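You operate a simulated robot arm through the tools that you are given. There is no shell and no other tool. Be economical: measure what you need, move in short steps, check, and stop when the job is done.

You are at the controls of a simulated two-armed robot. One attempt, no reset.

Task
Wipe up the spill on the ply bench top with the blue rag and put it back.

It is judged by the outcome, as a careful person would: the job done as asked, and still so three seconds after it is handed in. It fails if anything else is knocked over, pushed out of place, dropped, spilled or broken.

Robot
Two 7-joint arms with two-finger parallel grippers on one trunk, on a base that drives. Base frame: it is fixed to the floor where the robot stands at the start and does not move with it; the origin is under the middle of the robot, x ahead of it, y to its left, z up. Readings come in m, degrees, newtons and seconds.
The left shoulder is at the start at [0.07, 0.133, 1.101], the right one opposite. With the tool pointing down near the work surface each hand reaches from about 0.1 to 0.64 m from the robot's upright axis, wherever it stands, measured 20 degrees to its own side. Payload 1.57 kg a hand.
The tool frame of a hand sits at the grasp point between the pads (the TCP): z along the fingers, y along the line on which they close. The tips reach 0.03 m beyond it. The gripper opens to 0.08 m. The fingers are 0.017 m wide and 0.012 m thick; the gripper's body (0.04 by 0.082 m) begins 0.08 m behind the TCP.
Orientation is told as [roll, pitch, yaw] about the base's x, y, z axes, in that order, counted from this pose: with the fingers straight down and closing along the base's y, the tool's x points along the base's -x, its y along +y and its z along -z.

Tools
- The arms move only by the tool jog_arm. It takes "left_moves", "right_moves" or both (then of equal length, played together; a hand with none holds still); each is a list of rows, each a list of 7 numbers: the shift along the base's x, y, z in m, then the turn, a rotation vector about the base's x, y, z in degrees, then the gripper command, from -1 (fully open) to 1 (shut), values between in proportion. In form: [[dx, dy, dz, wx, wy, wz, fingers], ...]. A call has 1 to 10 rows; each row shifts and turns the commanded pose from where the row before left it. A row lasts 0.2 s, in which the tool goes at most 0.05 m and 8.6 degrees; a call with a longer step from one row to the next is refused whole, and so is a gripper value outside its range. Where a pose cannot be reached the arm comes as near as it can. A force on the tool above 40 N (or 10 N above the force at the start of the call, whichever is more), or a blocked arm, ends the call early, and 0.2 s more pass. Each finger travels about 0.153 m/s and halts on what it meets, pressing with about 27 N; the grip force reading is that of the motor and also rises with nothing between the fingers. The clock runs only during rows and for 0.2 s after the last one: add rows that do not move to give the fingers time. It gives the time, the measured TCP pose, the force on the tool (base axes), the opening and the grip force at its end, in the units of the frame above (readings bear some noise), with the torque about the TCP (base axes, N m) and any sound that the robot's microphone picked up.
- Cameras (640 x 400 px; columns grow to the right, rows downward): "scene" is now at [0.1246, -0.0273, 1.3104]; the picture's right is [-0.36, -0.93, 0.00], its down [-0.69, 0.27, -0.67] and it looks along [0.62, -0.24, -0.74] (base axes); focal length 289 px, centre (320, 200). "left" rides on the left gripper at [0.072, 0.007, -0.122] in its tool frame; the picture's right is [-0.09, 1.00, 0.00], its down [-0.84, -0.08, -0.54] and it looks along [-0.54, -0.05, 0.84] (tool axes); focal length 238 px, centre (320, 200). "right" rides on the right gripper at [0.072, -0.007, -0.122] in its tool frame; the picture's right is [0.09, 1.00, 0.00], its down [-0.84, 0.08, -0.54] and it looks along [-0.54, 0.05, 0.84] (tool axes); focal length 238 px, centre (320, 200). There is no depth. A picture from a camera that has moved, and an enlarged one, comes with that camera's place and axes in the base frame and with its lens.
- capture(camera): a new picture of that camera. It takes no simulated time.
- slide_trunk(by): slides the trunk up (or, below 0, down) by that many m; the arms and the scene camera ride with it, the base frame stays. It gives what a move gives, with no picture.
- drive_base(legs): drives the robot by 1 to 6 legs, each [ahead, left, turn to the left] in m, m and degrees, along the robot's own axes; the way and the turn of a leg run together, so that a leg with both is an arc; at most 1.5 m and 180 degrees a leg. The arms and the cameras ride along, it lands a little off, and it stops where it bumps. It gives what a move gives.
- pan_tilt(pan, tilt): turns the head with the scene camera to pan (to the left, within 86 degrees either way) and tilt (down, from -29 to 69), counted from straight ahead of the robot. It gives what a move gives.
- enlarge(camera, box): a new picture of the part [left, top, right, bottom] of that camera's present view, enlarged. It takes no simulated time.
- sign_off(): hands the job in; it is judged then, once.

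Work in short steps. Places have to be worked out from the pictures, the camera data and where the tool is seen: move nearer, look again, correct. Check each grasp and each placing, and mend what went wrong. You have 120 turns and 92 pictures in all, those below and enlarged ones among them. Open the grippers and draw the arms clear of the work before you hand the job in, unless the task says otherwise; then end with one line.

The tools are called after "Emit:" as name(argument=value, ...) on one line, values as JSON. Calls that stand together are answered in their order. jog_arm: Moves the arms, as the interface text tells. Its arguments: {"type":"object","properties":{"left_moves":{"type":"array","items":{"type":"array","items":{"type":"number"}}},"right_moves":{"type":"array","items":{"type":"array","items":{"type":"number"}}}},"required":[]} The other tools are called the same way: slide_trunk (by) slides the trunk up or down; drive_base (legs) drives the base; pan_tilt (pan, tilt) turns the head that bears the scene camera; capture (camera) takes a picture; enlarge (camera, box) takes an enlarged picture of a part of a camera's view; sign_off () hands the job in.

At the start:

```text
time_s: 0.0
left_position: [0.4788, -0.0024, 1.0099]
left_tcp_rot: [-0.1, 0.0, 0.0]
left_contact_force: [-1.0, 0.3, -0.2]
left_torque: [0.02, -0.03, 0.02]
left_width: 0.0801
left_gripper_force: 0.1
right_position: [0.3637, -0.3341, 1.0544]
right_tcp_rot: [0.0, 0.0, 0.0]
right_contact_force: [-0.3, 0.7, -0.6]
right_torque: [0.01, 0.01, 0.01]
right_width: 0.0798
right_gripper_force: 0.0
trunk travel left (down, up): [-0.675, 0.265]
robot x, y, heading: [0.0008, -0.0012, 0.3]
head pan, tilt: [-20.9, 48.0]
```

scene: 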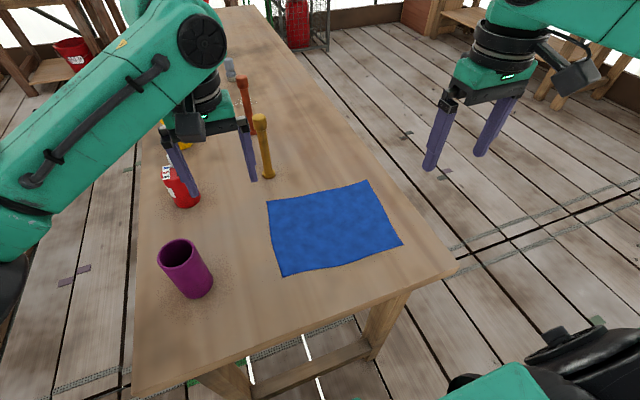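
right: 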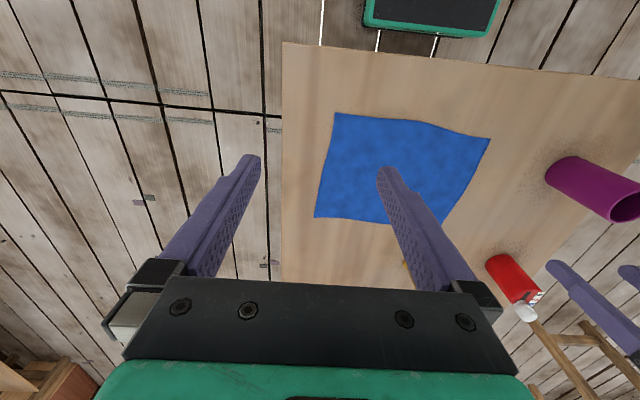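
left: 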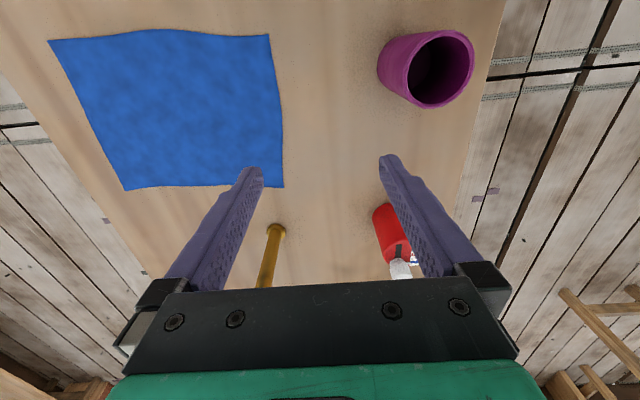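

The rag lies flat on the near bench; I can't see a spill yet. I turn the head to look along the bench.

Emit:
pan_tilt(pan=5, tilt=35)

Emit:
capture(camera="scene")

Emit:
enlarge(camera="left", box=[0, 0, 520, 325])

```text
time_s: 0.9
left_position: [0.4792, -0.0026, 1.0096]
left_tcp_rot: [0.0, 0.1, 0.0]
left_contact_force: [-0.2, 0.2, 1.0]
left_torque: [0.02, 0.03, -0.02]
left_width: 0.0801
left_gripper_force: 0.0
right_position: [0.3632, -0.3336, 1.0551]
right_tcp_rot: [0.0, 0.1, 0.0]
right_contact_force: [0.1, 0.0, -0.1]
right_torque: [-0.01, 0.02, -0.02]
right_width: 0.0798
right_gripper_force: 0.1
trunk travel left (down, up): [-0.675, 0.265]
robot x, y, heading: [0.0003, -0.0042, 0.1]
head pan, tilt: [5.0, 35.0]
```

```text
88 pictures are left
camera scene: at [0.1387, 0.0083, 1.3294], right [0.09, -1.0, 0.0], down [-0.57, -0.05, -0.82], along [0.82, 0.07, -0.57], focal length 289 px, centre (320, 200)
```

scene: 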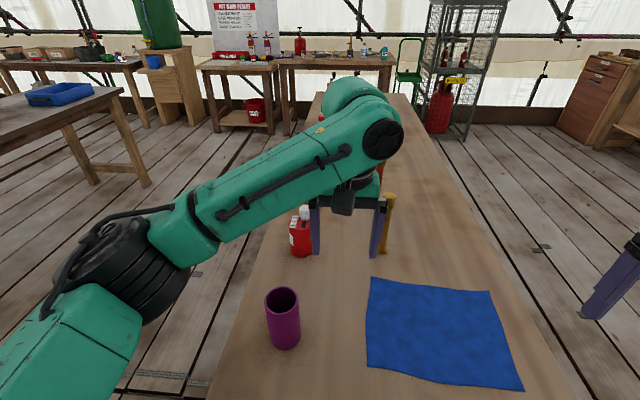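

```text
1.23 times, centred on (260, 162) of left
camera zoom: at [0.4075, 0.0041, 1.1325], right [0.09, 1.0, 0.0], down [0.84, -0.08, 0.54], along [0.54, -0.05, -0.84], focal length 293 px, centre (394, 246)
```

zoom: 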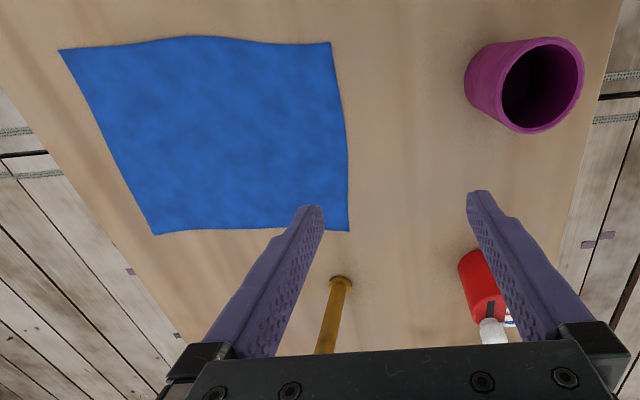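

The bench top triangulates to about z = 0.81; the left arm hides part of it. I lift the left hand up and to the left to clear the view.

Emit:
jog_arm(left_moves=[[0, 0, 0.05, 0, 0, 0, -1], [0, 0, 0.05, 0, 0, 0, -1], [-0.02, 0.04, 0.02, 0, 0, 0, -1], [-0.03, 0.04, 0, 0, 0, 0, -1], [-0.03, 0.04, 0, 0, 0, 0, -1], [-0.03, 0.04, 0, 0, 0, 0, -1], [-0.03, 0.04, 0, 0, 0, 0, -1], [-0.03, 0.04, 0, 0, 0, 0, -1], [-0.03, 0.04, 0, 0, 0, 0, -1], [-0.03, 0.04, 0, 0, 0, 0, -1]])

Emit:
capture(camera="scene")

```text
time_s: 3.1
left_position: [0.3, 0.2659, 1.1115]
left_tcp_rot: [-0.1, 0.1, 0.0]
left_contact_force: [-0.1, -0.7, -0.8]
left_torque: [0.0, -0.03, 0.0]
left_width: 0.08
left_gripper_force: 0.1
left hand out of reach, approached as far as the arm can: row 9, 10
right_position: [0.3633, -0.334, 1.0536]
right_tcp_rot: [0.0, 0.2, 0.0]
right_contact_force: [-0.1, 0.3, -1.1]
right_torque: [0.01, -0.01, 0.01]
right_width: 0.0798
right_gripper_force: 0.0
trunk travel left (down, up): [-0.675, 0.265]
robot x, y, heading: [-0.0011, 0.0021, -0.0]
head pan, tilt: [5.0, 35.0]
```

```text
86 pictures are left
camera scene: at [0.1398, 0.0088, 1.3293], right [0.09, -1.0, 0.0], down [-0.57, -0.05, -0.82], along [0.82, 0.07, -0.57], focal length 289 px, centre (320, 200)
```

scene: 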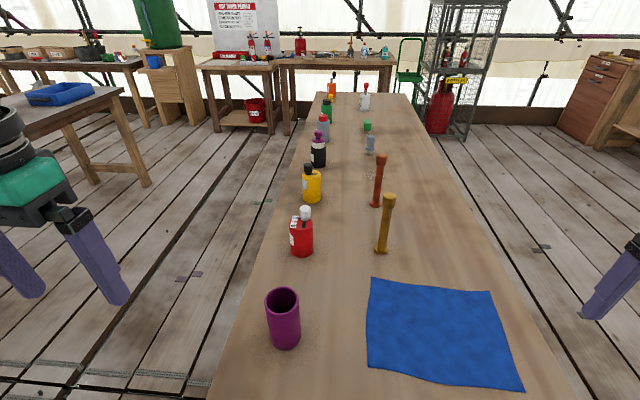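

No obvious spill close by; I enlarge the far and near parts of the bench.

Emit:
enlarge(camera="scene", box=[260, 70, 480, 208])

Emit:
enlarge(camera="scene", box=[200, 200, 520, 400])

Emit:
enlarge(camera="scene", box=[0, 20, 220, 158])

```text
2.90 times, centred on (370, 139) of scene
camera zoom: at [0.1398, 0.0088, 1.3293], right [0.09, -1.0, 0.0], down [-0.57, -0.05, -0.82], along [0.82, 0.07, -0.57], focal length 838 px, centre (175, 377)
```

zoom: 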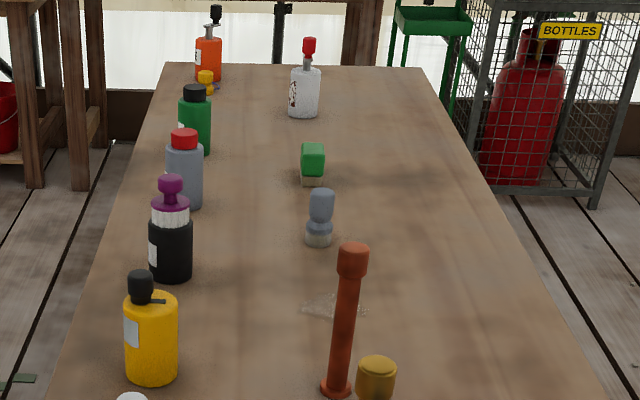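

```text
2.00 times, centred on (360, 300) of scene
camera zoom: at [0.1398, 0.0088, 1.3293], right [0.09, -1.0, 0.0], down [-0.57, -0.05, -0.82], along [0.82, 0.07, -0.57], focal length 578 px, centre (240, 0)
```

zoom: 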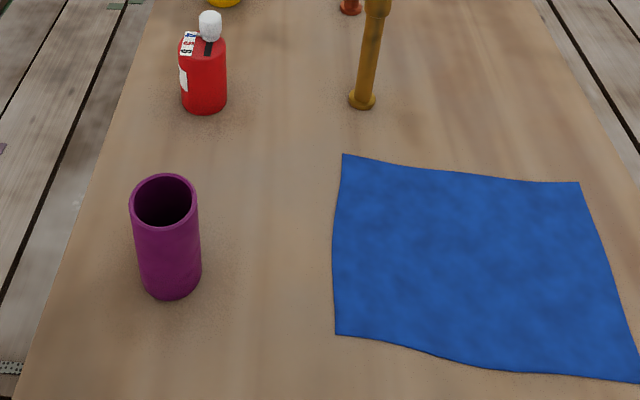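

```text
2.90 times, centred on (110, 89) of scene
camera zoom: at [0.1398, 0.0088, 1.3293], right [0.09, -1.0, 0.0], down [-0.57, -0.05, -0.82], along [0.82, 0.07, -0.57], focal length 838 px, centre (929, 522)
```

zoom: 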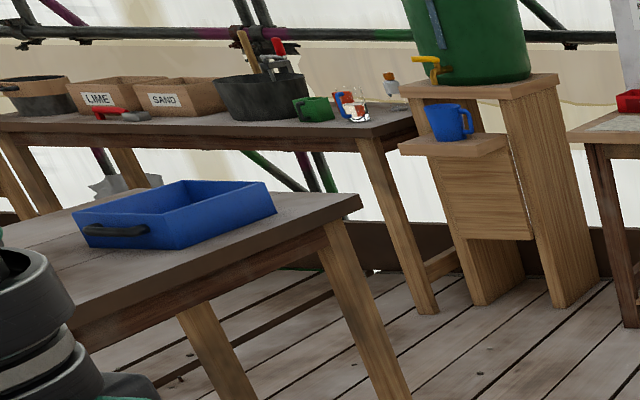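

The spill shows as a clear puddle near (1.06, -0.11), behind the red-brown tool; the rag is centred near (0.48, -0.185). I move the right hand above the rag centre to inspect.

Emit:
jog_arm(right_moves=[[0.029, 0.037, 0, 0, 0, 0, -1], [0.029, 0.037, 0, 0, 0, 0, -1], [0.029, 0.037, 0, 0, 0, 0, -1], [0.029, 0.037, 0, 0, 0, 0, -1], [0, 0, -0.045, 0, 0, 0, -1], [0, 0, -0.045, 0, 0, 0, -1], [0, 0, -0.045, 0, 0, 0, -1]])

Emit:
capture(camera="right")

Emit:
capture(camera="scene")

```text
time_s: 4.7
left_position: [0.2999, 0.2658, 1.1125]
left_tcp_rot: [0.0, 0.1, -0.1]
left_contact_force: [0.3, 0.4, 0.1]
left_torque: [-0.07, 0.02, 0.0]
left_width: 0.0797
left_gripper_force: 0.0
right_position: [0.4794, -0.1829, 0.9136]
right_tcp_rot: [0.0, 0.0, 0.1]
right_contact_force: [-0.7, 0.0, -0.9]
right_torque: [-0.01, 0.02, 0.02]
right_width: 0.0802
right_gripper_force: 0.0
trunk travel left (down, up): [-0.675, 0.265]
robot x, y, heading: [-0.0023, 0.0017, -0.1]
head pan, tilt: [5.0, 35.0]
```

```text
82 pictures are left
camera right: at [0.4047, -0.19, 1.0356], right [-0.09, 1.0, 0.0], down [0.84, 0.08, 0.54], along [0.54, 0.05, -0.84], focal length 238 px, centre (320, 200)
```

right: 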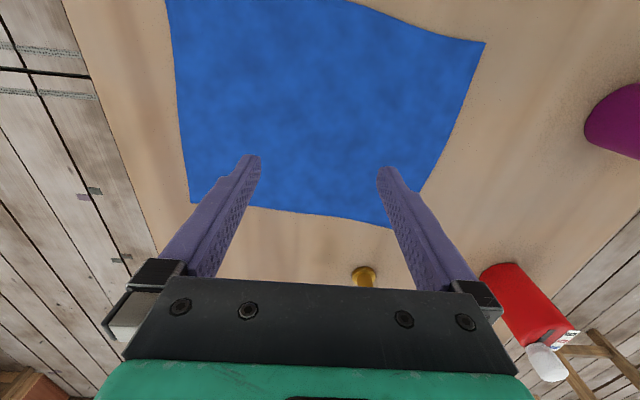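

```text
81 pictures are left
camera scene: at [0.1402, 0.009, 1.3293], right [0.09, -1.0, 0.0], down [-0.57, -0.05, -0.82], along [0.82, 0.07, -0.57], focal length 289 px, centre (320, 200)
```

scene: 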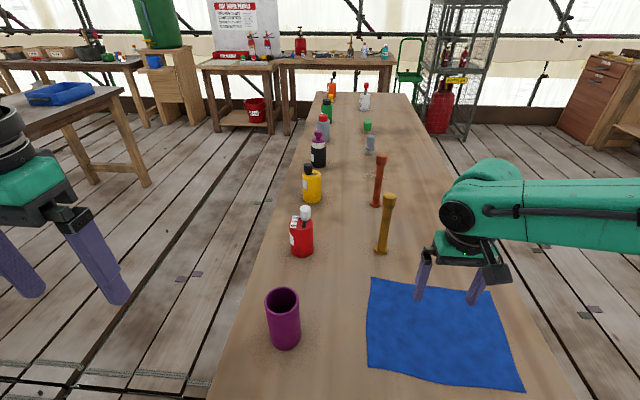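

Hand is centred over the rag. I lower, with small final steps, to find contact.

Emit:
jog_arm(right_moves=[[0, 0, -0.035, 0, 0, 0, -1], [0, 0, -0.015, 0, 0, 0, -1], [0, 0, -0.006, 0, 0, 0, -1], [0, 0, -0.004, 0, 0, 0, -1], [0, 0, -0.003, 0, 0, 0, -1]])

Emit:
capture(camera="right")

```text
time_s: 5.9
left_position: [0.2995, 0.267, 1.1119]
left_tcp_rot: [0.0, 0.0, 0.0]
left_contact_force: [0.5, 0.4, 0.8]
left_torque: [-0.01, 0.01, 0.01]
left_width: 0.0799
left_gripper_force: 0.1
right_position: [0.4774, -0.185, 0.855]
right_tcp_rot: [0.1, 0.0, 0.0]
right_contact_force: [-0.6, 1.1, -0.2]
right_torque: [0.0, 0.01, -0.03]
right_width: 0.0798
right_gripper_force: 0.1
trunk travel left (down, up): [-0.675, 0.265]
robot x, y, heading: [0.0002, 0.0001, -0.2]
head pan, tilt: [5.0, 35.0]
```

```text
80 pictures are left
camera right: at [0.4049, -0.1919, 0.9781], right [-0.09, 1.0, 0.0], down [0.84, 0.08, 0.54], along [0.54, 0.05, -0.84], focal length 238 px, centre (320, 200)
```

right: 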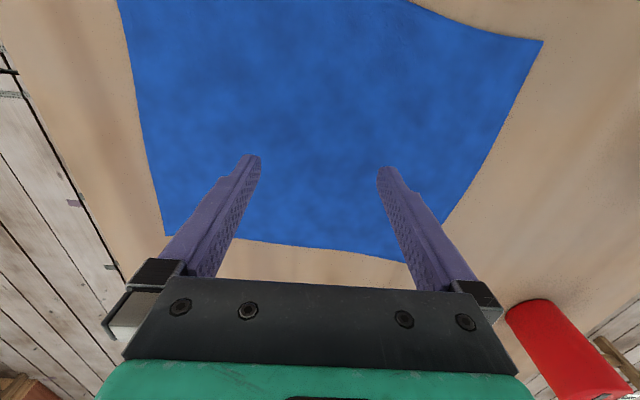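

No contact at TCP 0.855 (tips about 0.825). I continue down in small steps.

Emit:
jog_arm(right_moves=[[0, 0, -0.004, 0, 0, 0, -1], [0, 0, -0.003, 0, 0, 0, -1], [0, 0, -0.003, 0, 0, 0, -1], [0, 0, 0, 0, 0, 0, -1]])

```text
time_s: 6.9
left_position: [0.2985, 0.2649, 1.1119]
left_tcp_rot: [0.0, -0.1, 0.1]
left_contact_force: [0.7, -0.4, -0.1]
left_torque: [0.0, 0.01, 0.01]
left_width: 0.0799
left_gripper_force: 0.1
right_position: [0.4779, -0.1841, 0.8474]
right_tcp_rot: [0.1, 0.0, 0.0]
right_contact_force: [0.7, 0.6, 0.2]
right_torque: [-0.01, -0.01, -0.01]
right_width: 0.0799
right_gripper_force: 0.0
trunk travel left (down, up): [-0.675, 0.265]
robot x, y, heading: [-0.001, 0.0011, 0.0]
head pan, tilt: [5.0, 35.0]
```

Emit:
jog_arm(right_moves=[[0, 0, -0.003, 0, 0, 0, -1], [0, 0, -0.003, 0, 0, 0, -1], [0, 0, -0.003, 0, 0, 0, -1], [0, 0, 0, 0, 0, 0, -1]])

```text
time_s: 7.9
left_position: [0.2977, 0.2659, 1.1121]
left_tcp_rot: [-0.1, 0.0, 0.0]
left_contact_force: [-0.2, -0.7, -0.4]
left_torque: [0.01, -0.01, 0.01]
left_width: 0.0801
left_gripper_force: 0.0
right_position: [0.4777, -0.1866, 0.838]
right_tcp_rot: [0.1, 0.0, 0.0]
right_contact_force: [0.4, 0.2, 0.1]
right_torque: [-0.03, -0.03, 0.02]
right_width: 0.0798
right_gripper_force: 0.2
trunk travel left (down, up): [-0.675, 0.265]
robot x, y, heading: [-0.0017, 0.0012, 0.2]
head pan, tilt: [5.0, 35.0]
```

Still no contact at 0.838; continuing in small steps.

Emit:
jog_arm(right_moves=[[0, 0, -0.003, 0, 0, 0, -1], [0, 0, -0.003, 0, 0, 0, -1], [0, 0, -0.003, 0, 0, 0, -1], [0, 0, 0, 0, 0, 0, -1]])

Emit:
capture(camera="right")

```text
time_s: 8.9
left_position: [0.2981, 0.2657, 1.1122]
left_tcp_rot: [0.1, -0.1, 0.0]
left_contact_force: [-0.2, 0.4, -0.2]
left_torque: [0.0, -0.02, 0.03]
left_width: 0.0799
left_gripper_force: 0.0
right_position: [0.4802, -0.1864, 0.8309]
right_tcp_rot: [0.0, -0.2, -0.1]
right_contact_force: [0.8, -1.8, 10.4]
right_torque: [-0.05, -0.02, -0.01]
right_width: 0.0802
right_gripper_force: 0.1
trunk travel left (down, up): [-0.675, 0.265]
robot x, y, heading: [0.0028, 0.0006, -0.2]
head pan, tilt: [5.0, 35.0]
```

```text
79 pictures are left
camera right: at [0.4061, -0.1927, 0.9531], right [-0.09, 1.0, 0.0], down [0.83, 0.08, 0.55], along [0.54, 0.05, -0.84], focal length 238 px, centre (320, 200)
```

right: 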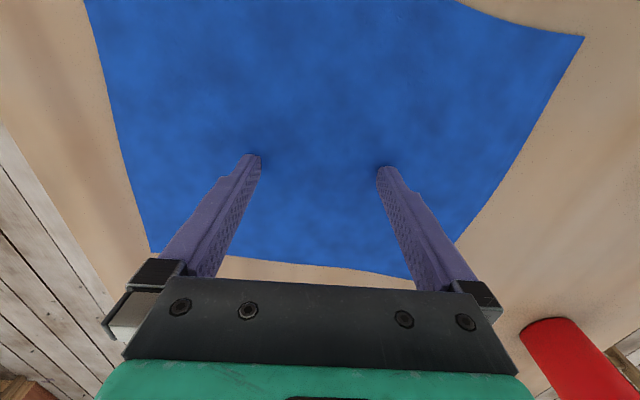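

Contact at about 10 N (surface near z 0.80). I close the fingers to gather the cloth.

Emit:
jog_arm(right_moves=[[0, 0, 0, 0, 0, 0, 0], [0, 0, 0, 0, 0, 0, 1], [0, 0, 0, 0, 0, 0, 1], [0, 0, 0, 0, 0, 0, 1], [0, 0, 0, 0, 0, 0, 1]])

Emit:
capture(camera="right")

```text
time_s: 10.1
left_position: [0.2973, 0.2663, 1.112]
left_tcp_rot: [0.0, -0.2, 0.0]
left_contact_force: [-0.2, 0.4, -0.1]
left_torque: [0.0, -0.01, -0.01]
left_width: 0.0802
left_gripper_force: 0.1
right_position: [0.4794, -0.185, 0.8313]
right_tcp_rot: [0.0, -0.3, 0.0]
right_contact_force: [1.7, -1.1, 16.2]
right_torque: [-0.04, -0.01, 0.01]
right_width: 0.0023
right_gripper_force: 23.8
trunk travel left (down, up): [-0.675, 0.265]
robot x, y, heading: [-0.0035, -0.001, -0.2]
head pan, tilt: [5.0, 35.0]
```

```text
78 pictures are left
camera right: at [0.4053, -0.1925, 0.953], right [-0.09, 1.0, 0.0], down [0.84, 0.08, 0.54], along [0.54, 0.05, -0.84], focal length 238 px, centre (320, 200)
```

right: 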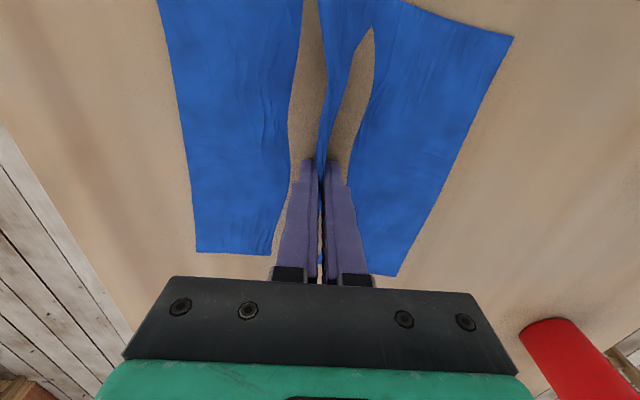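

The cloth has folded up between the fingers (2.3 mm). I lift to check the grasp.

Emit:
jog_arm(right_moves=[[0, 0, 0.03, 0, 0, 0, 1], [0, 0, 0.04, 0, 0, 0, 1], [0, 0, 0.04, 0, 0, 0, 1], [0, 0, 0.04, 0, 0, 0, 1], [0, 0, 0.04, 0, 0, 0, 1], [0, 0, 0, 0, 0, 0, 1]])

Emit:
capture(camera="right")

Emit:
capture(camera="scene")

```text
time_s: 11.5
left_position: [0.2995, 0.2657, 1.1136]
left_tcp_rot: [0.0, 0.0, -0.1]
left_contact_force: [0.5, 0.0, 0.5]
left_torque: [-0.01, 0.01, 0.02]
left_width: 0.08
left_gripper_force: 0.0
right_position: [0.4798, -0.1852, 1.0207]
right_tcp_rot: [0.0, 0.0, 0.0]
right_contact_force: [-0.1, -1.1, -0.4]
right_torque: [0.04, 0.03, -0.01]
right_width: 0.0022
right_gripper_force: 23.7
trunk travel left (down, up): [-0.675, 0.265]
robot x, y, heading: [-0.0023, 0.0001, 0.1]
head pan, tilt: [5.0, 35.0]
```

```text
77 pictures are left
camera right: at [0.407, -0.192, 1.1429], right [-0.09, 1.0, 0.0], down [0.84, 0.08, 0.54], along [0.54, 0.05, -0.84], focal length 238 px, centre (320, 200)
```

right: 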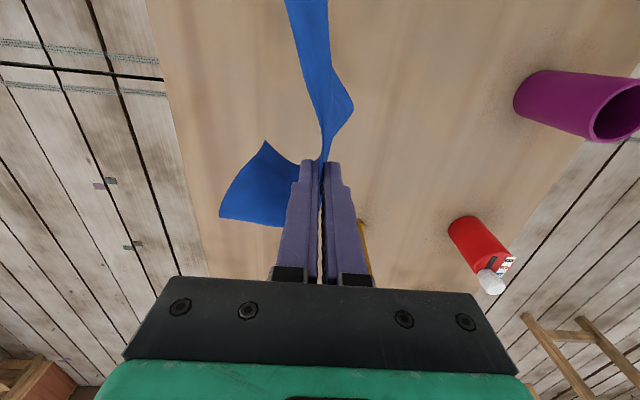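

```text
76 pictures are left
camera scene: at [0.1393, 0.0082, 1.3294], right [0.09, -1.0, 0.0], down [-0.57, -0.05, -0.82], along [0.82, 0.07, -0.57], focal length 289 px, centre (320, 200)
```

scene: 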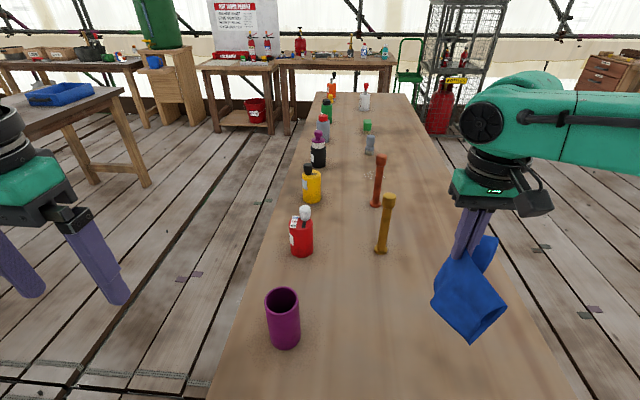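

The rag is held firmly. I shift the robot right off the bench end so I can come round to its right side, where the spill is closest.

Emit:
drive_base(legs=[[-0.05, 0, 0], [0, -0.75, 0]])

Emit:
capture(camera="scene")

```text
time_s: 16.2
left_position: [0.251, -0.4972, 1.1118]
left_tcp_rot: [0.0, 0.0, 0.7]
left_contact_force: [-0.7, -0.3, -0.6]
left_torque: [0.0, 0.03, 0.03]
left_width: 0.0797
left_gripper_force: 0.1
right_position: [0.4372, -0.9453, 1.0208]
right_tcp_rot: [0.0, 0.0, 0.8]
right_contact_force: [-0.2, 0.2, -0.9]
right_torque: [0.01, -0.04, 0.01]
right_width: 0.0021
right_gripper_force: 23.7
trunk travel left (down, up): [-0.675, 0.265]
robot x, y, heading: [-0.0457, -0.7659, 0.5]
head pan, tilt: [5.0, 35.0]
```

```text
75 pictures are left
camera scene: at [0.0932, -0.7556, 1.3295], right [0.1, -1.0, 0.0], down [-0.57, -0.06, -0.82], along [0.82, 0.08, -0.57], focal length 289 px, centre (320, 200)
```

scene: 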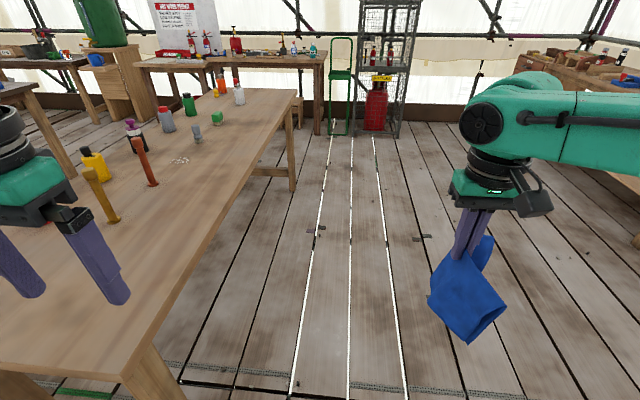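

Spill visible at about (180,160), floor ahead clear. I enlarge the spill, then drive.

Emit:
enlarge(camera="scene", box=[60, 90, 300, 240])

Emit:
drive_base(legs=[[0.92, 0, 0], [0, 0, 90]])

Emit:
pan_tilt(pan=-10, tilt=45)

Emit:
capture(camera="scene")

```text
2.67 times, centred on (180, 165) of scene
camera zoom: at [0.0932, -0.7556, 1.3295], right [0.1, -1.0, 0.0], down [-0.57, -0.06, -0.82], along [0.82, 0.08, -0.57], focal length 771 px, centre (693, 293)
```

zoom: 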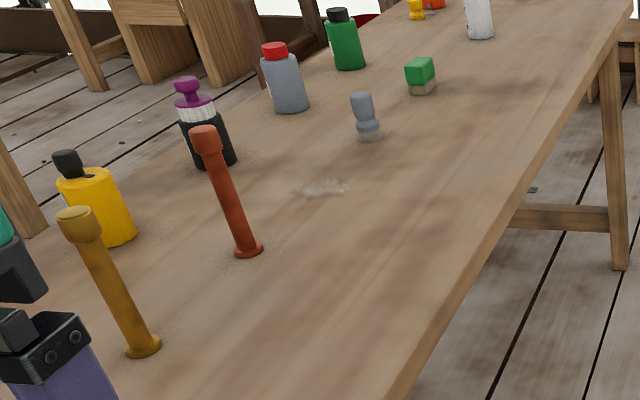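

```text
time_s: 24.7
left_position: [0.6115, -0.4478, 1.1117]
left_tcp_rot: [0.0, 0.1, 88.7]
left_contact_force: [-0.2, -1.4, 0.1]
left_torque: [0.01, -0.03, 0.0]
left_width: 0.0799
left_gripper_force: 0.0
right_position: [1.0661, -0.2774, 1.0213]
right_tcp_rot: [0.0, 0.0, 88.7]
right_contact_force: [0.3, 0.4, -0.1]
right_torque: [-0.03, 0.0, -0.06]
right_width: 0.0022
right_gripper_force: 23.4
trunk travel left (down, up): [-0.675, 0.265]
robot x, y, heading: [0.8704, -0.7507, 88.6]
head pan, tilt: [5.0, 35.0]
```

```text
time_s: 25.5
left_position: [0.6116, -0.4477, 1.1113]
left_tcp_rot: [0.1, 0.0, 88.7]
left_contact_force: [-0.5, 0.3, -0.1]
left_torque: [-0.02, 0.04, 0.01]
left_width: 0.0798
left_gripper_force: 0.1
right_position: [1.0655, -0.2773, 1.0214]
right_tcp_rot: [0.0, 0.0, 88.7]
right_contact_force: [-0.1, 0.4, -0.5]
right_torque: [-0.01, 0.04, -0.05]
right_width: 0.0023
right_gripper_force: 23.7
trunk travel left (down, up): [-0.675, 0.265]
robot x, y, heading: [0.8695, -0.7521, 88.6]
head pan, tilt: [-10.0, 45.0]
```

```text
73 pictures are left
camera scene: at [0.8872, -0.6219, 1.3147], right [0.98, -0.2, 0.0], down [-0.14, -0.69, -0.71], along [0.14, 0.69, -0.71], focal length 289 px, centre (320, 200)
```

scene: 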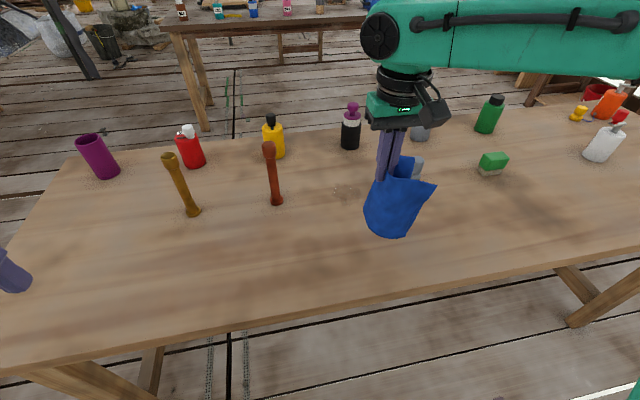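

Hand now hovers beside the spill (~(1.065,-0.105)), slightly out of reach from here. I enlarge the spill for its extent and drive 6 cm closer.

Emit:
enlarge(camera="scene", box=[250, 110, 442, 230])

Emit:
drive_base(legs=[[0.06, 0, 1.4]])

```text
3.33 times, centred on (346, 170) of scene
camera zoom: at [0.8872, -0.6219, 1.3147], right [0.98, -0.2, 0.0], down [-0.14, -0.69, -0.71], along [0.14, 0.69, -0.71], focal length 964 px, centre (233, 300)
```

zoom: 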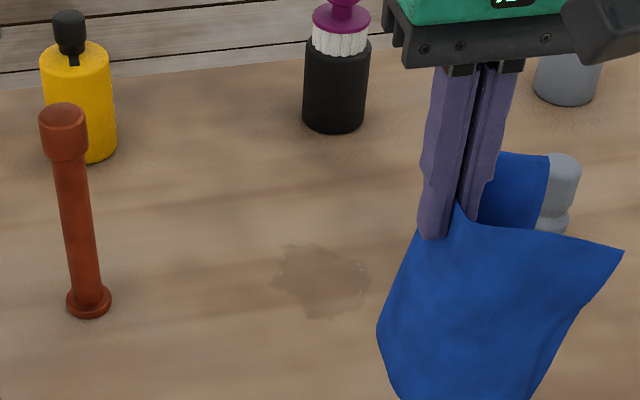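

```text
time_s: 26.4
left_position: [0.6047, -0.3983, 1.1139]
left_tcp_rot: [0.0, -0.2, 90.0]
left_contact_force: [0.5, -0.1, 0.5]
left_torque: [0.03, -0.01, 0.0]
left_width: 0.08
left_gripper_force: 0.1
right_position: [1.0547, -0.2162, 1.0217]
right_tcp_rot: [0.0, -0.2, 90.1]
right_contact_force: [-0.2, 0.3, -0.1]
right_torque: [0.03, 0.02, -0.02]
right_width: 0.0025
right_gripper_force: 23.1
trunk travel left (down, up): [-0.675, 0.265]
robot x, y, heading: [0.87, -0.6971, 89.9]
head pan, tilt: [-10.0, 45.0]
```

Spill spans x 1.02–1.10, y −0.155…−0.07. I edge 4 cm closer for reach.

Emit:
drive_base(legs=[[0.04, 0, 0]])

Emit:
jog_arm(right_moves=[[0, 0, -0.04, 0, 0, 0, 1], [0, 0, -0.04, 0, 0, 0, 1], [0, 0, -0.04, 0, 0, 0, 1], [0, 0, -0.03, 0, 0, 0, 1], [0, 0, -0.015, 0, 0, 0, 1], [0, 0, -0.005, 0, 0, 0, 1]])

Emit:
capture(camera="scene")

Emit:
capture(camera="right")

```text
time_s: 27.3
left_position: [0.6036, -0.3608, 1.1126]
left_tcp_rot: [0.0, -0.3, 90.0]
left_contact_force: [-0.3, 0.1, -0.1]
left_torque: [0.06, 0.02, -0.03]
left_width: 0.08
left_gripper_force: 0.0
right_position: [1.054, -0.1789, 1.0238]
right_tcp_rot: [-0.1, -0.3, 90.1]
right_contact_force: [-0.9, 0.3, -0.6]
right_torque: [0.04, 0.0, -0.02]
right_width: 0.0023
right_gripper_force: 23.8
trunk travel left (down, up): [-0.675, 0.265]
robot x, y, heading: [0.8684, -0.6551, 90.3]
head pan, tilt: [-10.0, 45.0]
```

```text
time_s: 28.7
left_position: [0.6033, -0.3569, 1.1118]
left_tcp_rot: [0.0, 0.0, 90.1]
left_contact_force: [0.5, 1.5, -0.1]
left_torque: [-0.01, 0.04, 0.01]
left_width: 0.08
left_gripper_force: 0.0
right_position: [1.0526, -0.1759, 0.85]
right_tcp_rot: [0.1, -0.1, 90.2]
right_contact_force: [-0.5, 1.1, 3.1]
right_torque: [-0.02, 0.01, -0.01]
right_width: 0.0025
right_gripper_force: 24.1
trunk travel left (down, up): [-0.675, 0.265]
robot x, y, heading: [0.8702, -0.6562, 90.2]
head pan, tilt: [-10.0, 45.0]
```

```text
71 pictures are left
camera scene: at [0.8848, -0.5248, 1.3147], right [0.99, -0.17, 0.0], down [-0.12, -0.7, -0.71], along [0.12, 0.7, -0.71], focal length 289 px, centre (320, 200)
```

scene: 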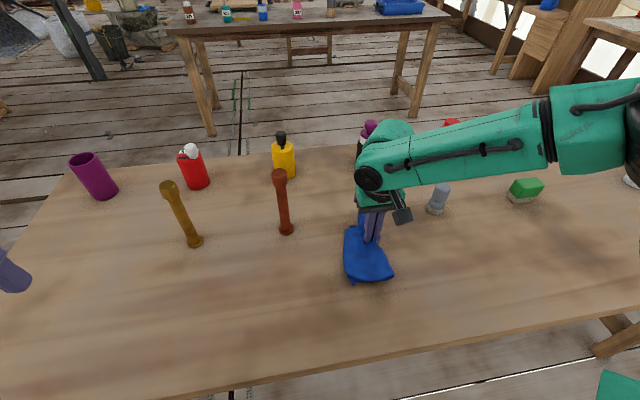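

```text
70 pictures are left
camera right: at [1.0586, -0.2485, 0.9712], right [-1.0, -0.09, 0.0], down [-0.08, 0.84, 0.54], along [-0.05, 0.54, -0.84], focal length 238 px, centre (320, 200)
```

right: 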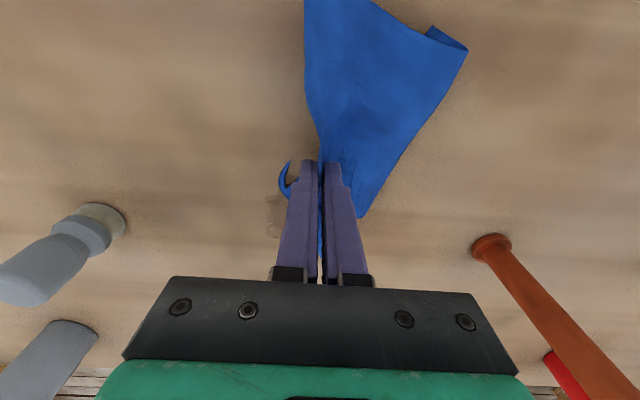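

Rag touches the bench lightly (3 N). I lower a little more and make zigzag strokes across the spill.

Emit:
jog_arm(right_moves=[[0, 0, -0.006, 0, 0, 0, 1], [-0.02, 0, -0.005, 0, 0, 0, 1], [0, 0.045, 0, 0, 0, 0, 1], [0, 0.045, 0, 0, 0, 0, 1], [0.02, 0.01, 0, 0, 0, 0, 1], [0, -0.045, 0, 0, 0, 0, 1], [0, -0.045, 0, 0, 0, 0, 1], [0.02, 0, 0, 0, 0, 0, 1], [0, 0.045, 0, 0, 0, 0, 1], [0, 0.045, 0, 0, 0, 0, 1]])

Emit:
capture(camera="right")

Emit:
capture(camera="scene")

```text
time_s: 30.9
left_position: [0.6031, -0.3568, 1.1109]
left_tcp_rot: [0.0, 0.0, 90.1]
left_contact_force: [0.0, -0.1, -0.2]
left_torque: [0.0, -0.01, 0.0]
left_width: 0.0801
left_gripper_force: 0.0
right_position: [1.0982, -0.1196, 0.8607]
right_tcp_rot: [0.0, 0.1, 90.2]
right_contact_force: [-0.3, -0.6, 0.1]
right_torque: [-0.06, 0.01, 0.0]
right_width: 0.0023
right_gripper_force: 23.8
right hand out of reach, approached as far as the arm can: row 3, 4
trunk travel left (down, up): [-0.675, 0.265]
robot x, y, heading: [0.8705, -0.6572, 90.0]
head pan, tilt: [-10.0, 45.0]
```

```text
69 pictures are left
camera right: at [1.1027, -0.1919, 0.9825], right [-1.0, -0.09, 0.0], down [-0.08, 0.84, 0.54], along [-0.05, 0.54, -0.84], focal length 238 px, centre (320, 200)
```

right: 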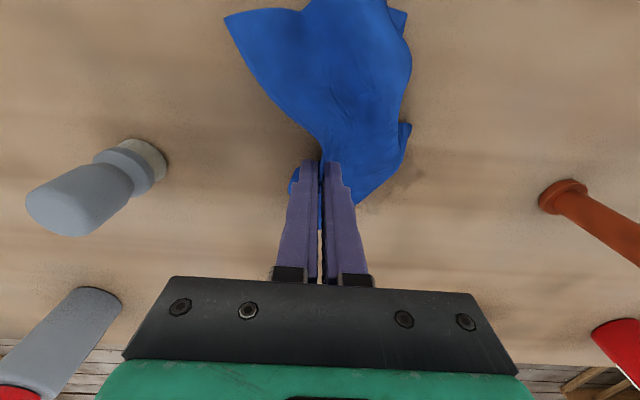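

```text
68 pictures are left
camera scene: at [0.8841, -0.5231, 1.3145], right [0.99, -0.17, 0.0], down [-0.12, -0.7, -0.71], along [0.12, 0.7, -0.71], focal length 289 px, centre (320, 200)
```

scene: 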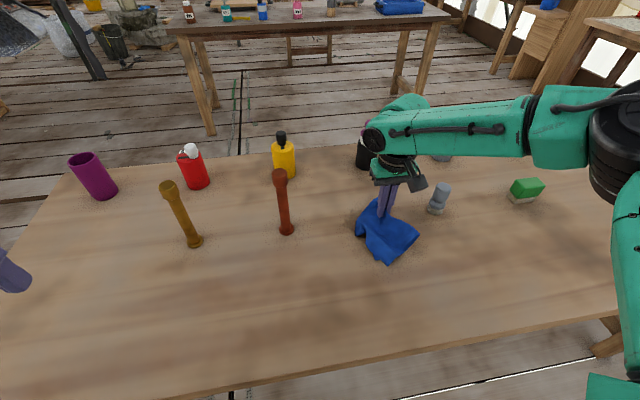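

The arm hit its reach limit in part of the strokes, so the wipe was incomplete. I lift, look down at the base-to-bench clearance, and check the spill.

Emit:
jog_arm(right_moves=[[0.01, -0.04, 0.02, 0, 0, 0, 1], [0.01, -0.03, 0.04, 0, 0, 0, 1], [0, 0, 0.05, 0, 0, 0, 1], [0, 0, 0.04, 0, 0, 0, 1]])

Emit:
enlarge(camera="scene", box=[250, 110, 442, 230])

Emit:
pan_tilt(pan=0, tilt=69)

Emit:
capture(camera="scene")

```text
refused: row 2 steps farther than a row can; nothing moved
```

```text
3.33 times, centred on (346, 170) of scene
camera zoom: at [0.8841, -0.5231, 1.3145], right [0.99, -0.17, 0.0], down [-0.12, -0.7, -0.71], along [0.12, 0.7, -0.71], focal length 964 px, centre (233, 300)
```

zoom: 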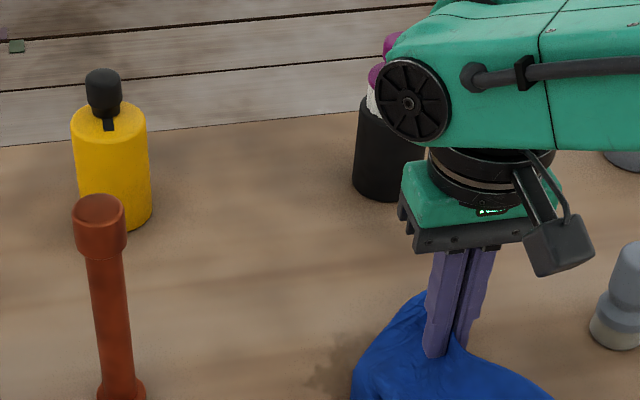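

```text
time_s: 31.8
left_position: [0.6039, -0.3574, 1.1123]
left_tcp_rot: [0.0, -0.2, 90.0]
left_contact_force: [0.8, -0.3, 0.6]
left_torque: [0.0, 0.03, 0.01]
left_width: 0.08
left_gripper_force: 0.1
right_position: [1.0977, -0.1217, 0.861]
right_tcp_rot: [0.1, -0.1, 90.1]
right_contact_force: [0.4, 1.1, 0.2]
right_torque: [0.0, 0.0, -0.01]
right_width: 0.0021
right_gripper_force: 24.1
trunk travel left (down, up): [-0.675, 0.265]
robot x, y, heading: [0.8698, -0.6536, 89.9]
head pan, tilt: [0.0, 68.8]
```

```text
66 pictures are left
camera scene: at [0.8706, -0.5489, 1.2859], right [1.0, 0.0, 0.0], down [0.0, -0.93, -0.36], along [0.0, 0.36, -0.93], focal length 289 px, centre (320, 200)
```

scene: 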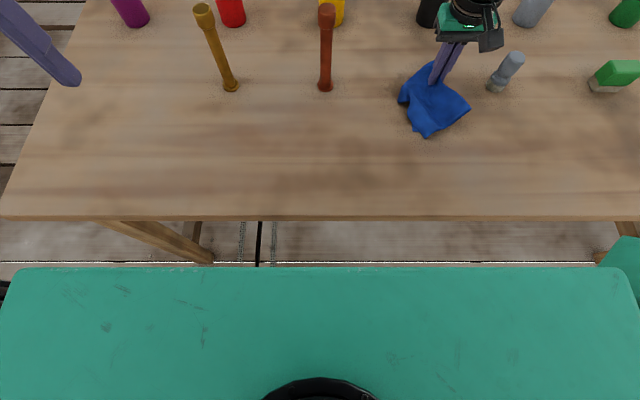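

The bench has open space under it ahead of the base (nearest leg foot at x≈0.39). I drive in another 8 cm after lifting the hand.

Emit:
jog_arm(right_moves=[[0, -0.03, 0.03, 0, 0, 0, 1], [0, -0.03, 0.03, 0, 0, 0, 1], [0, -0.02, 0.04, 0, 0, 0, 1], [0, -0.02, 0.04, 0, 0, 0, 1]])

Emit:
drive_base(legs=[[0.08, 0, 0]])

Emit:
pan_tilt(pan=-10, tilt=50)

Emit:
capture(camera="scene")

Emit:
capture(camera="right")

```text
time_s: 32.8
left_position: [0.6051, -0.3587, 1.1121]
left_tcp_rot: [0.0, -0.2, 90.2]
left_contact_force: [-0.2, -0.1, 0.4]
left_torque: [0.05, -0.02, 0.04]
left_width: 0.08
left_gripper_force: 0.1
right_position: [1.1013, -0.2224, 1.0021]
right_tcp_rot: [0.0, -0.1, 90.2]
right_contact_force: [0.1, -0.3, 0.1]
right_torque: [0.0, 0.03, 0.0]
right_width: 0.0023
right_gripper_force: 23.4
trunk travel left (down, up): [-0.675, 0.265]
robot x, y, heading: [0.8687, -0.6554, 90.0]
head pan, tilt: [0.0, 68.8]
```

```text
time_s: 33.8
left_position: [0.6024, -0.2789, 1.1132]
left_tcp_rot: [0.1, -0.2, 90.3]
left_contact_force: [-0.2, -0.6, -0.4]
left_torque: [0.0, 0.0, 0.01]
left_width: 0.0797
left_gripper_force: 0.1
right_position: [1.0997, -0.1406, 1.0022]
right_tcp_rot: [0.0, 0.0, 90.3]
right_contact_force: [-0.7, -0.9, -0.5]
right_torque: [0.01, 0.01, -0.07]
right_width: 0.0023
right_gripper_force: 23.7
trunk travel left (down, up): [-0.675, 0.265]
robot x, y, heading: [0.8687, -0.5749, 90.3]
head pan, tilt: [0.0, 68.8]
```

```text
time_s: 34.6
left_position: [0.6017, -0.2779, 1.1117]
left_tcp_rot: [0.0, 0.0, 90.4]
left_contact_force: [0.6, 0.5, -0.3]
left_torque: [0.01, -0.01, 0.0]
left_width: 0.08
left_gripper_force: 0.1
right_position: [1.0997, -0.1389, 1.0025]
right_tcp_rot: [0.0, 0.0, 90.3]
right_contact_force: [-1.3, 0.4, 0.1]
right_torque: [-0.02, -0.01, -0.02]
right_width: 0.0022
right_gripper_force: 23.8
trunk travel left (down, up): [-0.675, 0.265]
robot x, y, heading: [0.8695, -0.5777, 90.2]
head pan, tilt: [-10.0, 50.0]
```

```text
65 pictures are left
camera scene: at [0.8833, -0.4482, 1.3077], right [0.99, -0.17, 0.0], down [-0.13, -0.76, -0.64], along [0.11, 0.63, -0.77], focal length 289 px, centre (320, 200)
```

scene: 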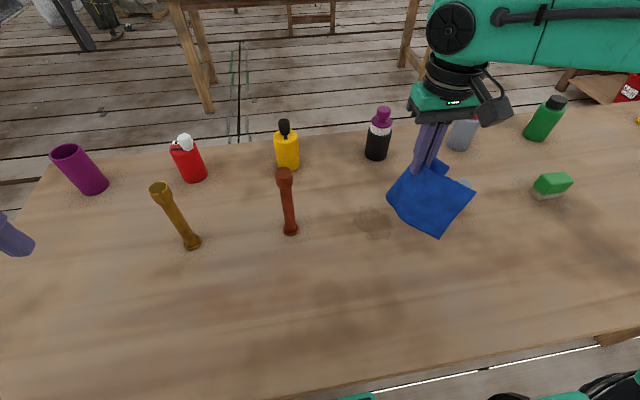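

```text
64 pictures are left
camera right: at [1.1052, -0.2113, 1.1237], right [-1.0, -0.1, 0.0], down [-0.08, 0.84, 0.54], along [-0.05, 0.54, -0.84], focal length 238 px, centre (320, 200)
```

right: 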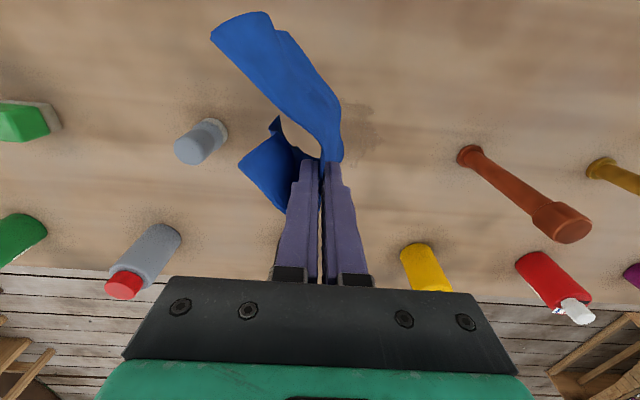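

Spill is still at (1.061, −0.114), and the hand is now well within reach. I bring the rag over its centre and press down.

Emit:
jog_arm(right_moves=[[-0.04, 0.02, 0, 0, 0, 0, 1], [0, 0.005, -0.045, 0, 0, 0, 1], [0, 0, -0.045, 0, 0, 0, 1], [0, 0, -0.04, 0, 0, 0, 1], [0, 0, -0.02, 0, 0, 0, 1], [0, 0, -0.01, 0, 0, 0, 1], [0, 0, -0.004, 0, 0, 0, 1]])

Emit:
capture(camera="right")

```text
time_s: 36.2
left_position: [0.6025, -0.2777, 1.1131]
left_tcp_rot: [-0.1, -0.1, 90.3]
left_contact_force: [0.2, -0.3, -0.1]
left_torque: [-0.02, -0.04, -0.02]
left_width: 0.0802
left_gripper_force: 0.1
right_position: [1.0604, -0.1148, 0.8379]
right_tcp_rot: [0.0, -0.2, 90.4]
right_contact_force: [-0.6, -1.1, 2.9]
right_torque: [0.03, 0.05, 0.01]
right_width: 0.0018
right_gripper_force: 24.0
trunk travel left (down, up): [-0.675, 0.265]
robot x, y, heading: [0.8721, -0.5769, 90.5]
head pan, tilt: [-10.0, 50.0]
```

```text
63 pictures are left
camera right: at [1.0654, -0.187, 0.9586], right [-1.0, -0.1, 0.0], down [-0.08, 0.84, 0.54], along [-0.05, 0.54, -0.84], focal length 238 px, centre (320, 200)
```

right: 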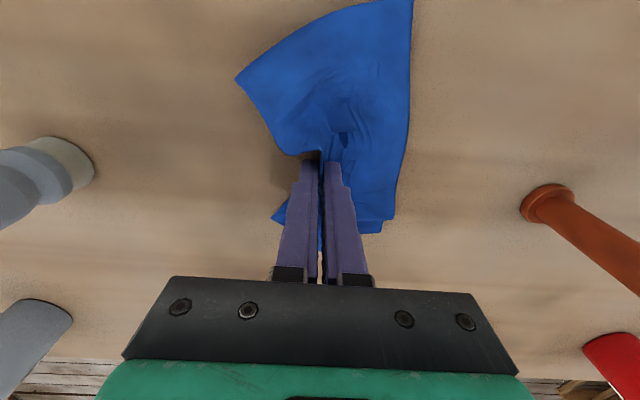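

Cloth is pressed at the spill with 3 N. I press slightly more and zigzag over it.

Emit:
jog_arm(right_moves=[[-0.04, 0, -0.003, 0, 0, 0, 1], [0, 0.04, 0, 0, 0, 0, 1], [0.025, 0, 0, 0, 0, 0, 1], [0, -0.045, 0, 0, 0, 0, 1], [0, -0.045, 0, 0, 0, 0, 1], [0.025, 0, 0, 0, 0, 0, 1], [0, 0.045, 0, 0, 0, 0, 1], [0, 0.045, 0, 0, 0, 0, 1], [0.025, 0, 0, 0, 0, 0, 1], [0, -0.045, 0, 0, 0, 0, 1]])

Emit:
jog_arm(right_moves=[[0, -0.045, 0, 0, 0, 0, 1], [-0.04, 0, 0, 0, 0, 0, 1], [-0.04, 0, 0, 0, 0, 0, 1], [0, 0.03, 0, 0, 0, 0, 1], [0.04, 0, 0, 0, 0, 0, 1], [0.04, 0, 0, 0, 0, 0, 1], [0, 0.03, 0, 0, 0, 0, 1], [-0.04, 0, 0, 0, 0, 0, 1], [-0.04, 0, 0, 0, 0, 0, 1], [0, 0, 0, 0, 0, 0, 1]])

Emit:
capture(camera="right")

Emit:
capture(camera="scene")

```text
time_s: 38.5
left_position: [0.6025, -0.2791, 1.1128]
left_tcp_rot: [-0.1, -0.2, 90.3]
left_contact_force: [0.1, -0.1, -0.2]
left_torque: [0.03, 0.03, -0.02]
left_width: 0.08
left_gripper_force: 0.1
right_position: [1.0971, -0.1226, 0.8362]
right_tcp_rot: [-0.1, -0.2, 90.3]
right_contact_force: [0.8, 1.0, 3.5]
right_torque: [-0.02, 0.07, -0.02]
right_width: 0.0026
right_gripper_force: 23.7
right hand out of reach, approached as far as the arm can: row 2
trunk travel left (down, up): [-0.675, 0.265]
robot x, y, heading: [0.8708, -0.5765, 90.1]
head pan, tilt: [-10.0, 50.0]
```

```text
time_s: 40.6
left_position: [0.6031, -0.2798, 1.1123]
left_tcp_rot: [0.0, -0.2, 90.2]
left_contact_force: [0.6, 0.1, 0.2]
left_torque: [-0.03, 0.0, 0.0]
left_width: 0.0802
left_gripper_force: 0.1
right_position: [1.0153, -0.108, 0.835]
right_tcp_rot: [0.2, -0.2, 90.2]
right_contact_force: [1.9, 0.0, 14.7]
right_torque: [-0.15, 0.33, 0.0]
right_width: 0.0024
right_gripper_force: 23.3
trunk travel left (down, up): [-0.675, 0.265]
robot x, y, heading: [0.8742, -0.5772, 90.3]
head pan, tilt: [-10.0, 50.0]
```

```text
62 pictures are left
camera right: at [1.0215, -0.1806, 0.9564], right [-1.0, -0.1, 0.0], down [-0.08, 0.83, 0.55], along [-0.05, 0.54, -0.84], focal length 238 px, centre (320, 200)
```

right: 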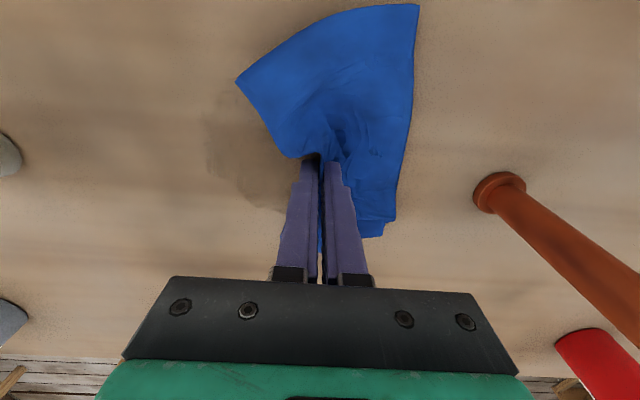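

```text
61 pictures are left
camera scene: at [0.884, -0.4512, 1.3081], right [0.99, -0.17, 0.0], down [-0.13, -0.75, -0.64], along [0.11, 0.64, -0.76], focal length 289 px, centre (320, 200)
```

scene: 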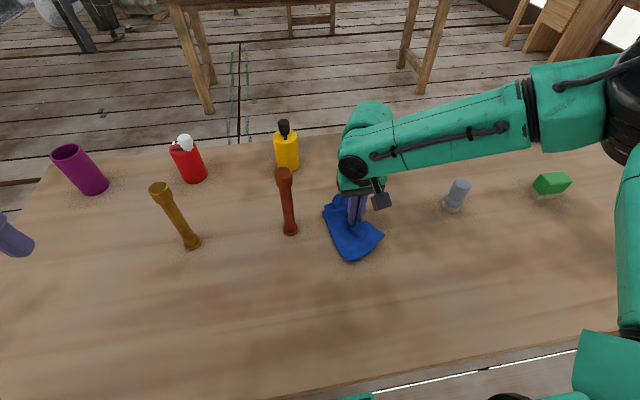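

The puddle looks fainter. I move the hand back and up to look at the spill and the bottle behind the arm.

Emit:
jog_arm(right_moves=[[0, -0.03, 0.03, 0, 0, 0, 1], [0, -0.03, 0.04, 0, 0, 0, 1], [0.03, -0.02, 0.03, 0, 0, 0, 1], [0.03, -0.02, 0.03, 0, 0, 0, 1], [0.04, 0, 0.02, 0, 0, 0, 1], [0.04, 0, 0.02, 0, 0, 0, 1]])

Emit:
capture(camera="scene")

Emit:
enlarge(camera="scene", box=[280, 150, 472, 270])

Emit:
capture(camera="right")

```text
time_s: 42.0
left_position: [0.6036, -0.2795, 1.1128]
left_tcp_rot: [0.1, -0.2, 90.3]
left_contact_force: [0.4, -0.5, 0.3]
left_torque: [0.0, 0.0, -0.02]
left_width: 0.0798
left_gripper_force: 0.1
right_position: [1.1626, -0.2102, 1.0042]
right_tcp_rot: [0.1, 0.0, 90.3]
right_contact_force: [0.8, 0.0, -0.5]
right_torque: [0.01, 0.02, 0.02]
right_width: 0.0022
right_gripper_force: 23.7
trunk travel left (down, up): [-0.675, 0.265]
robot x, y, heading: [0.8681, -0.5794, 90.6]
head pan, tilt: [-10.0, 50.0]
```

```text
60 pictures are left
camera scene: at [0.8852, -0.4488, 1.3077], right [0.99, -0.17, 0.0], down [-0.13, -0.75, -0.64], along [0.11, 0.63, -0.77], focal length 289 px, centre (320, 200)
```

scene: 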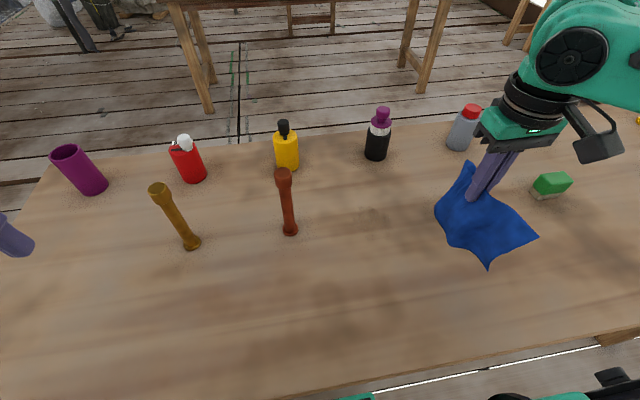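

```text
3.33 times, centred on (376, 210) of scene
camera zoom: at [0.8852, -0.4488, 1.3077], right [0.99, -0.17, 0.0], down [-0.13, -0.75, -0.64], along [0.11, 0.63, -0.77], focal length 964 px, centre (133, 167)
```

zoom: 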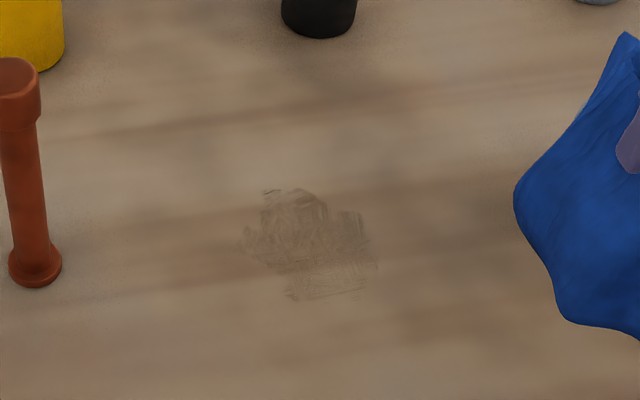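

```text
58 pictures are left
camera right: at [1.1672, -0.2818, 1.1254], right [-1.0, -0.1, 0.0], down [-0.08, 0.84, 0.54], along [-0.06, 0.54, -0.84], focal length 238 px, centre (320, 200)
```

right: 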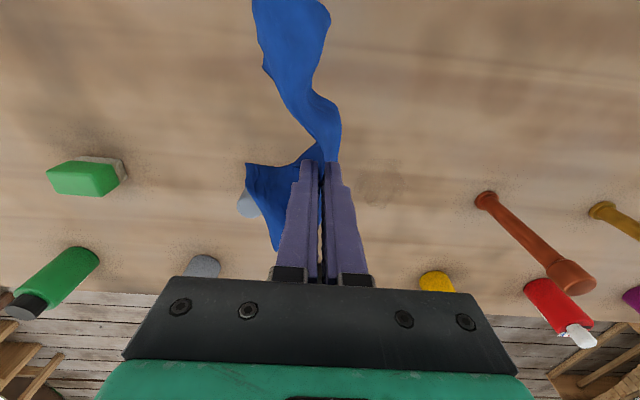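

Wiping works — the puddle is now much fainter over the same patch. I shift the base slightly to improve reach and wipe again with denser strokes.

Emit:
drive_base(legs=[[0.03, 0.05, 0]])

```text
time_s: 43.0
left_position: [0.5556, -0.249, 1.1131]
left_tcp_rot: [0.2, -0.2, 90.4]
left_contact_force: [0.0, 0.6, 0.0]
left_torque: [0.0, -0.03, 0.01]
left_width: 0.0802
left_gripper_force: 0.1
right_position: [1.112, -0.1804, 1.0037]
right_tcp_rot: [0.1, -0.1, 90.4]
right_contact_force: [-0.5, -0.2, -0.4]
right_torque: [0.03, 0.01, -0.01]
right_width: 0.0023
right_gripper_force: 24.4
trunk travel left (down, up): [-0.675, 0.265]
robot x, y, heading: [0.8155, -0.546, 90.3]
head pan, tilt: [-10.0, 50.0]
```

Lower at about (1.11, −0.155) and begin x-direction strokes.

Emit:
jog_arm(right_moves=[[0, 0.02, -0.04, 0, 0, 0, 1], [0, 0, -0.05, 0, 0, 0, 1], [0, 0, -0.045, 0, 0, 0, 1], [0, 0, -0.025, 0, 0, 0, 1], [0, 0, -0.008, 0, 0, 0, 1], [0, 0, -0.003, 0, 0, 0, 1], [0, 0, 0, 0, 0, 0, 1]])

```text
time_s: 44.6
left_position: [0.5525, -0.251, 1.1119]
left_tcp_rot: [0.0, -0.2, 90.2]
left_contact_force: [0.0, -0.2, 0.1]
left_torque: [0.0, -0.03, -0.01]
left_width: 0.0798
left_gripper_force: 0.0
right_position: [1.1091, -0.1596, 0.8344]
right_tcp_rot: [0.0, -0.4, 90.5]
right_contact_force: [5.2, 0.0, 21.7]
right_torque: [0.05, 0.12, -0.02]
right_width: 0.0024
right_gripper_force: 24.1
trunk travel left (down, up): [-0.675, 0.265]
robot x, y, heading: [0.8207, -0.5432, 90.4]
head pan, tilt: [-10.0, 50.0]
```

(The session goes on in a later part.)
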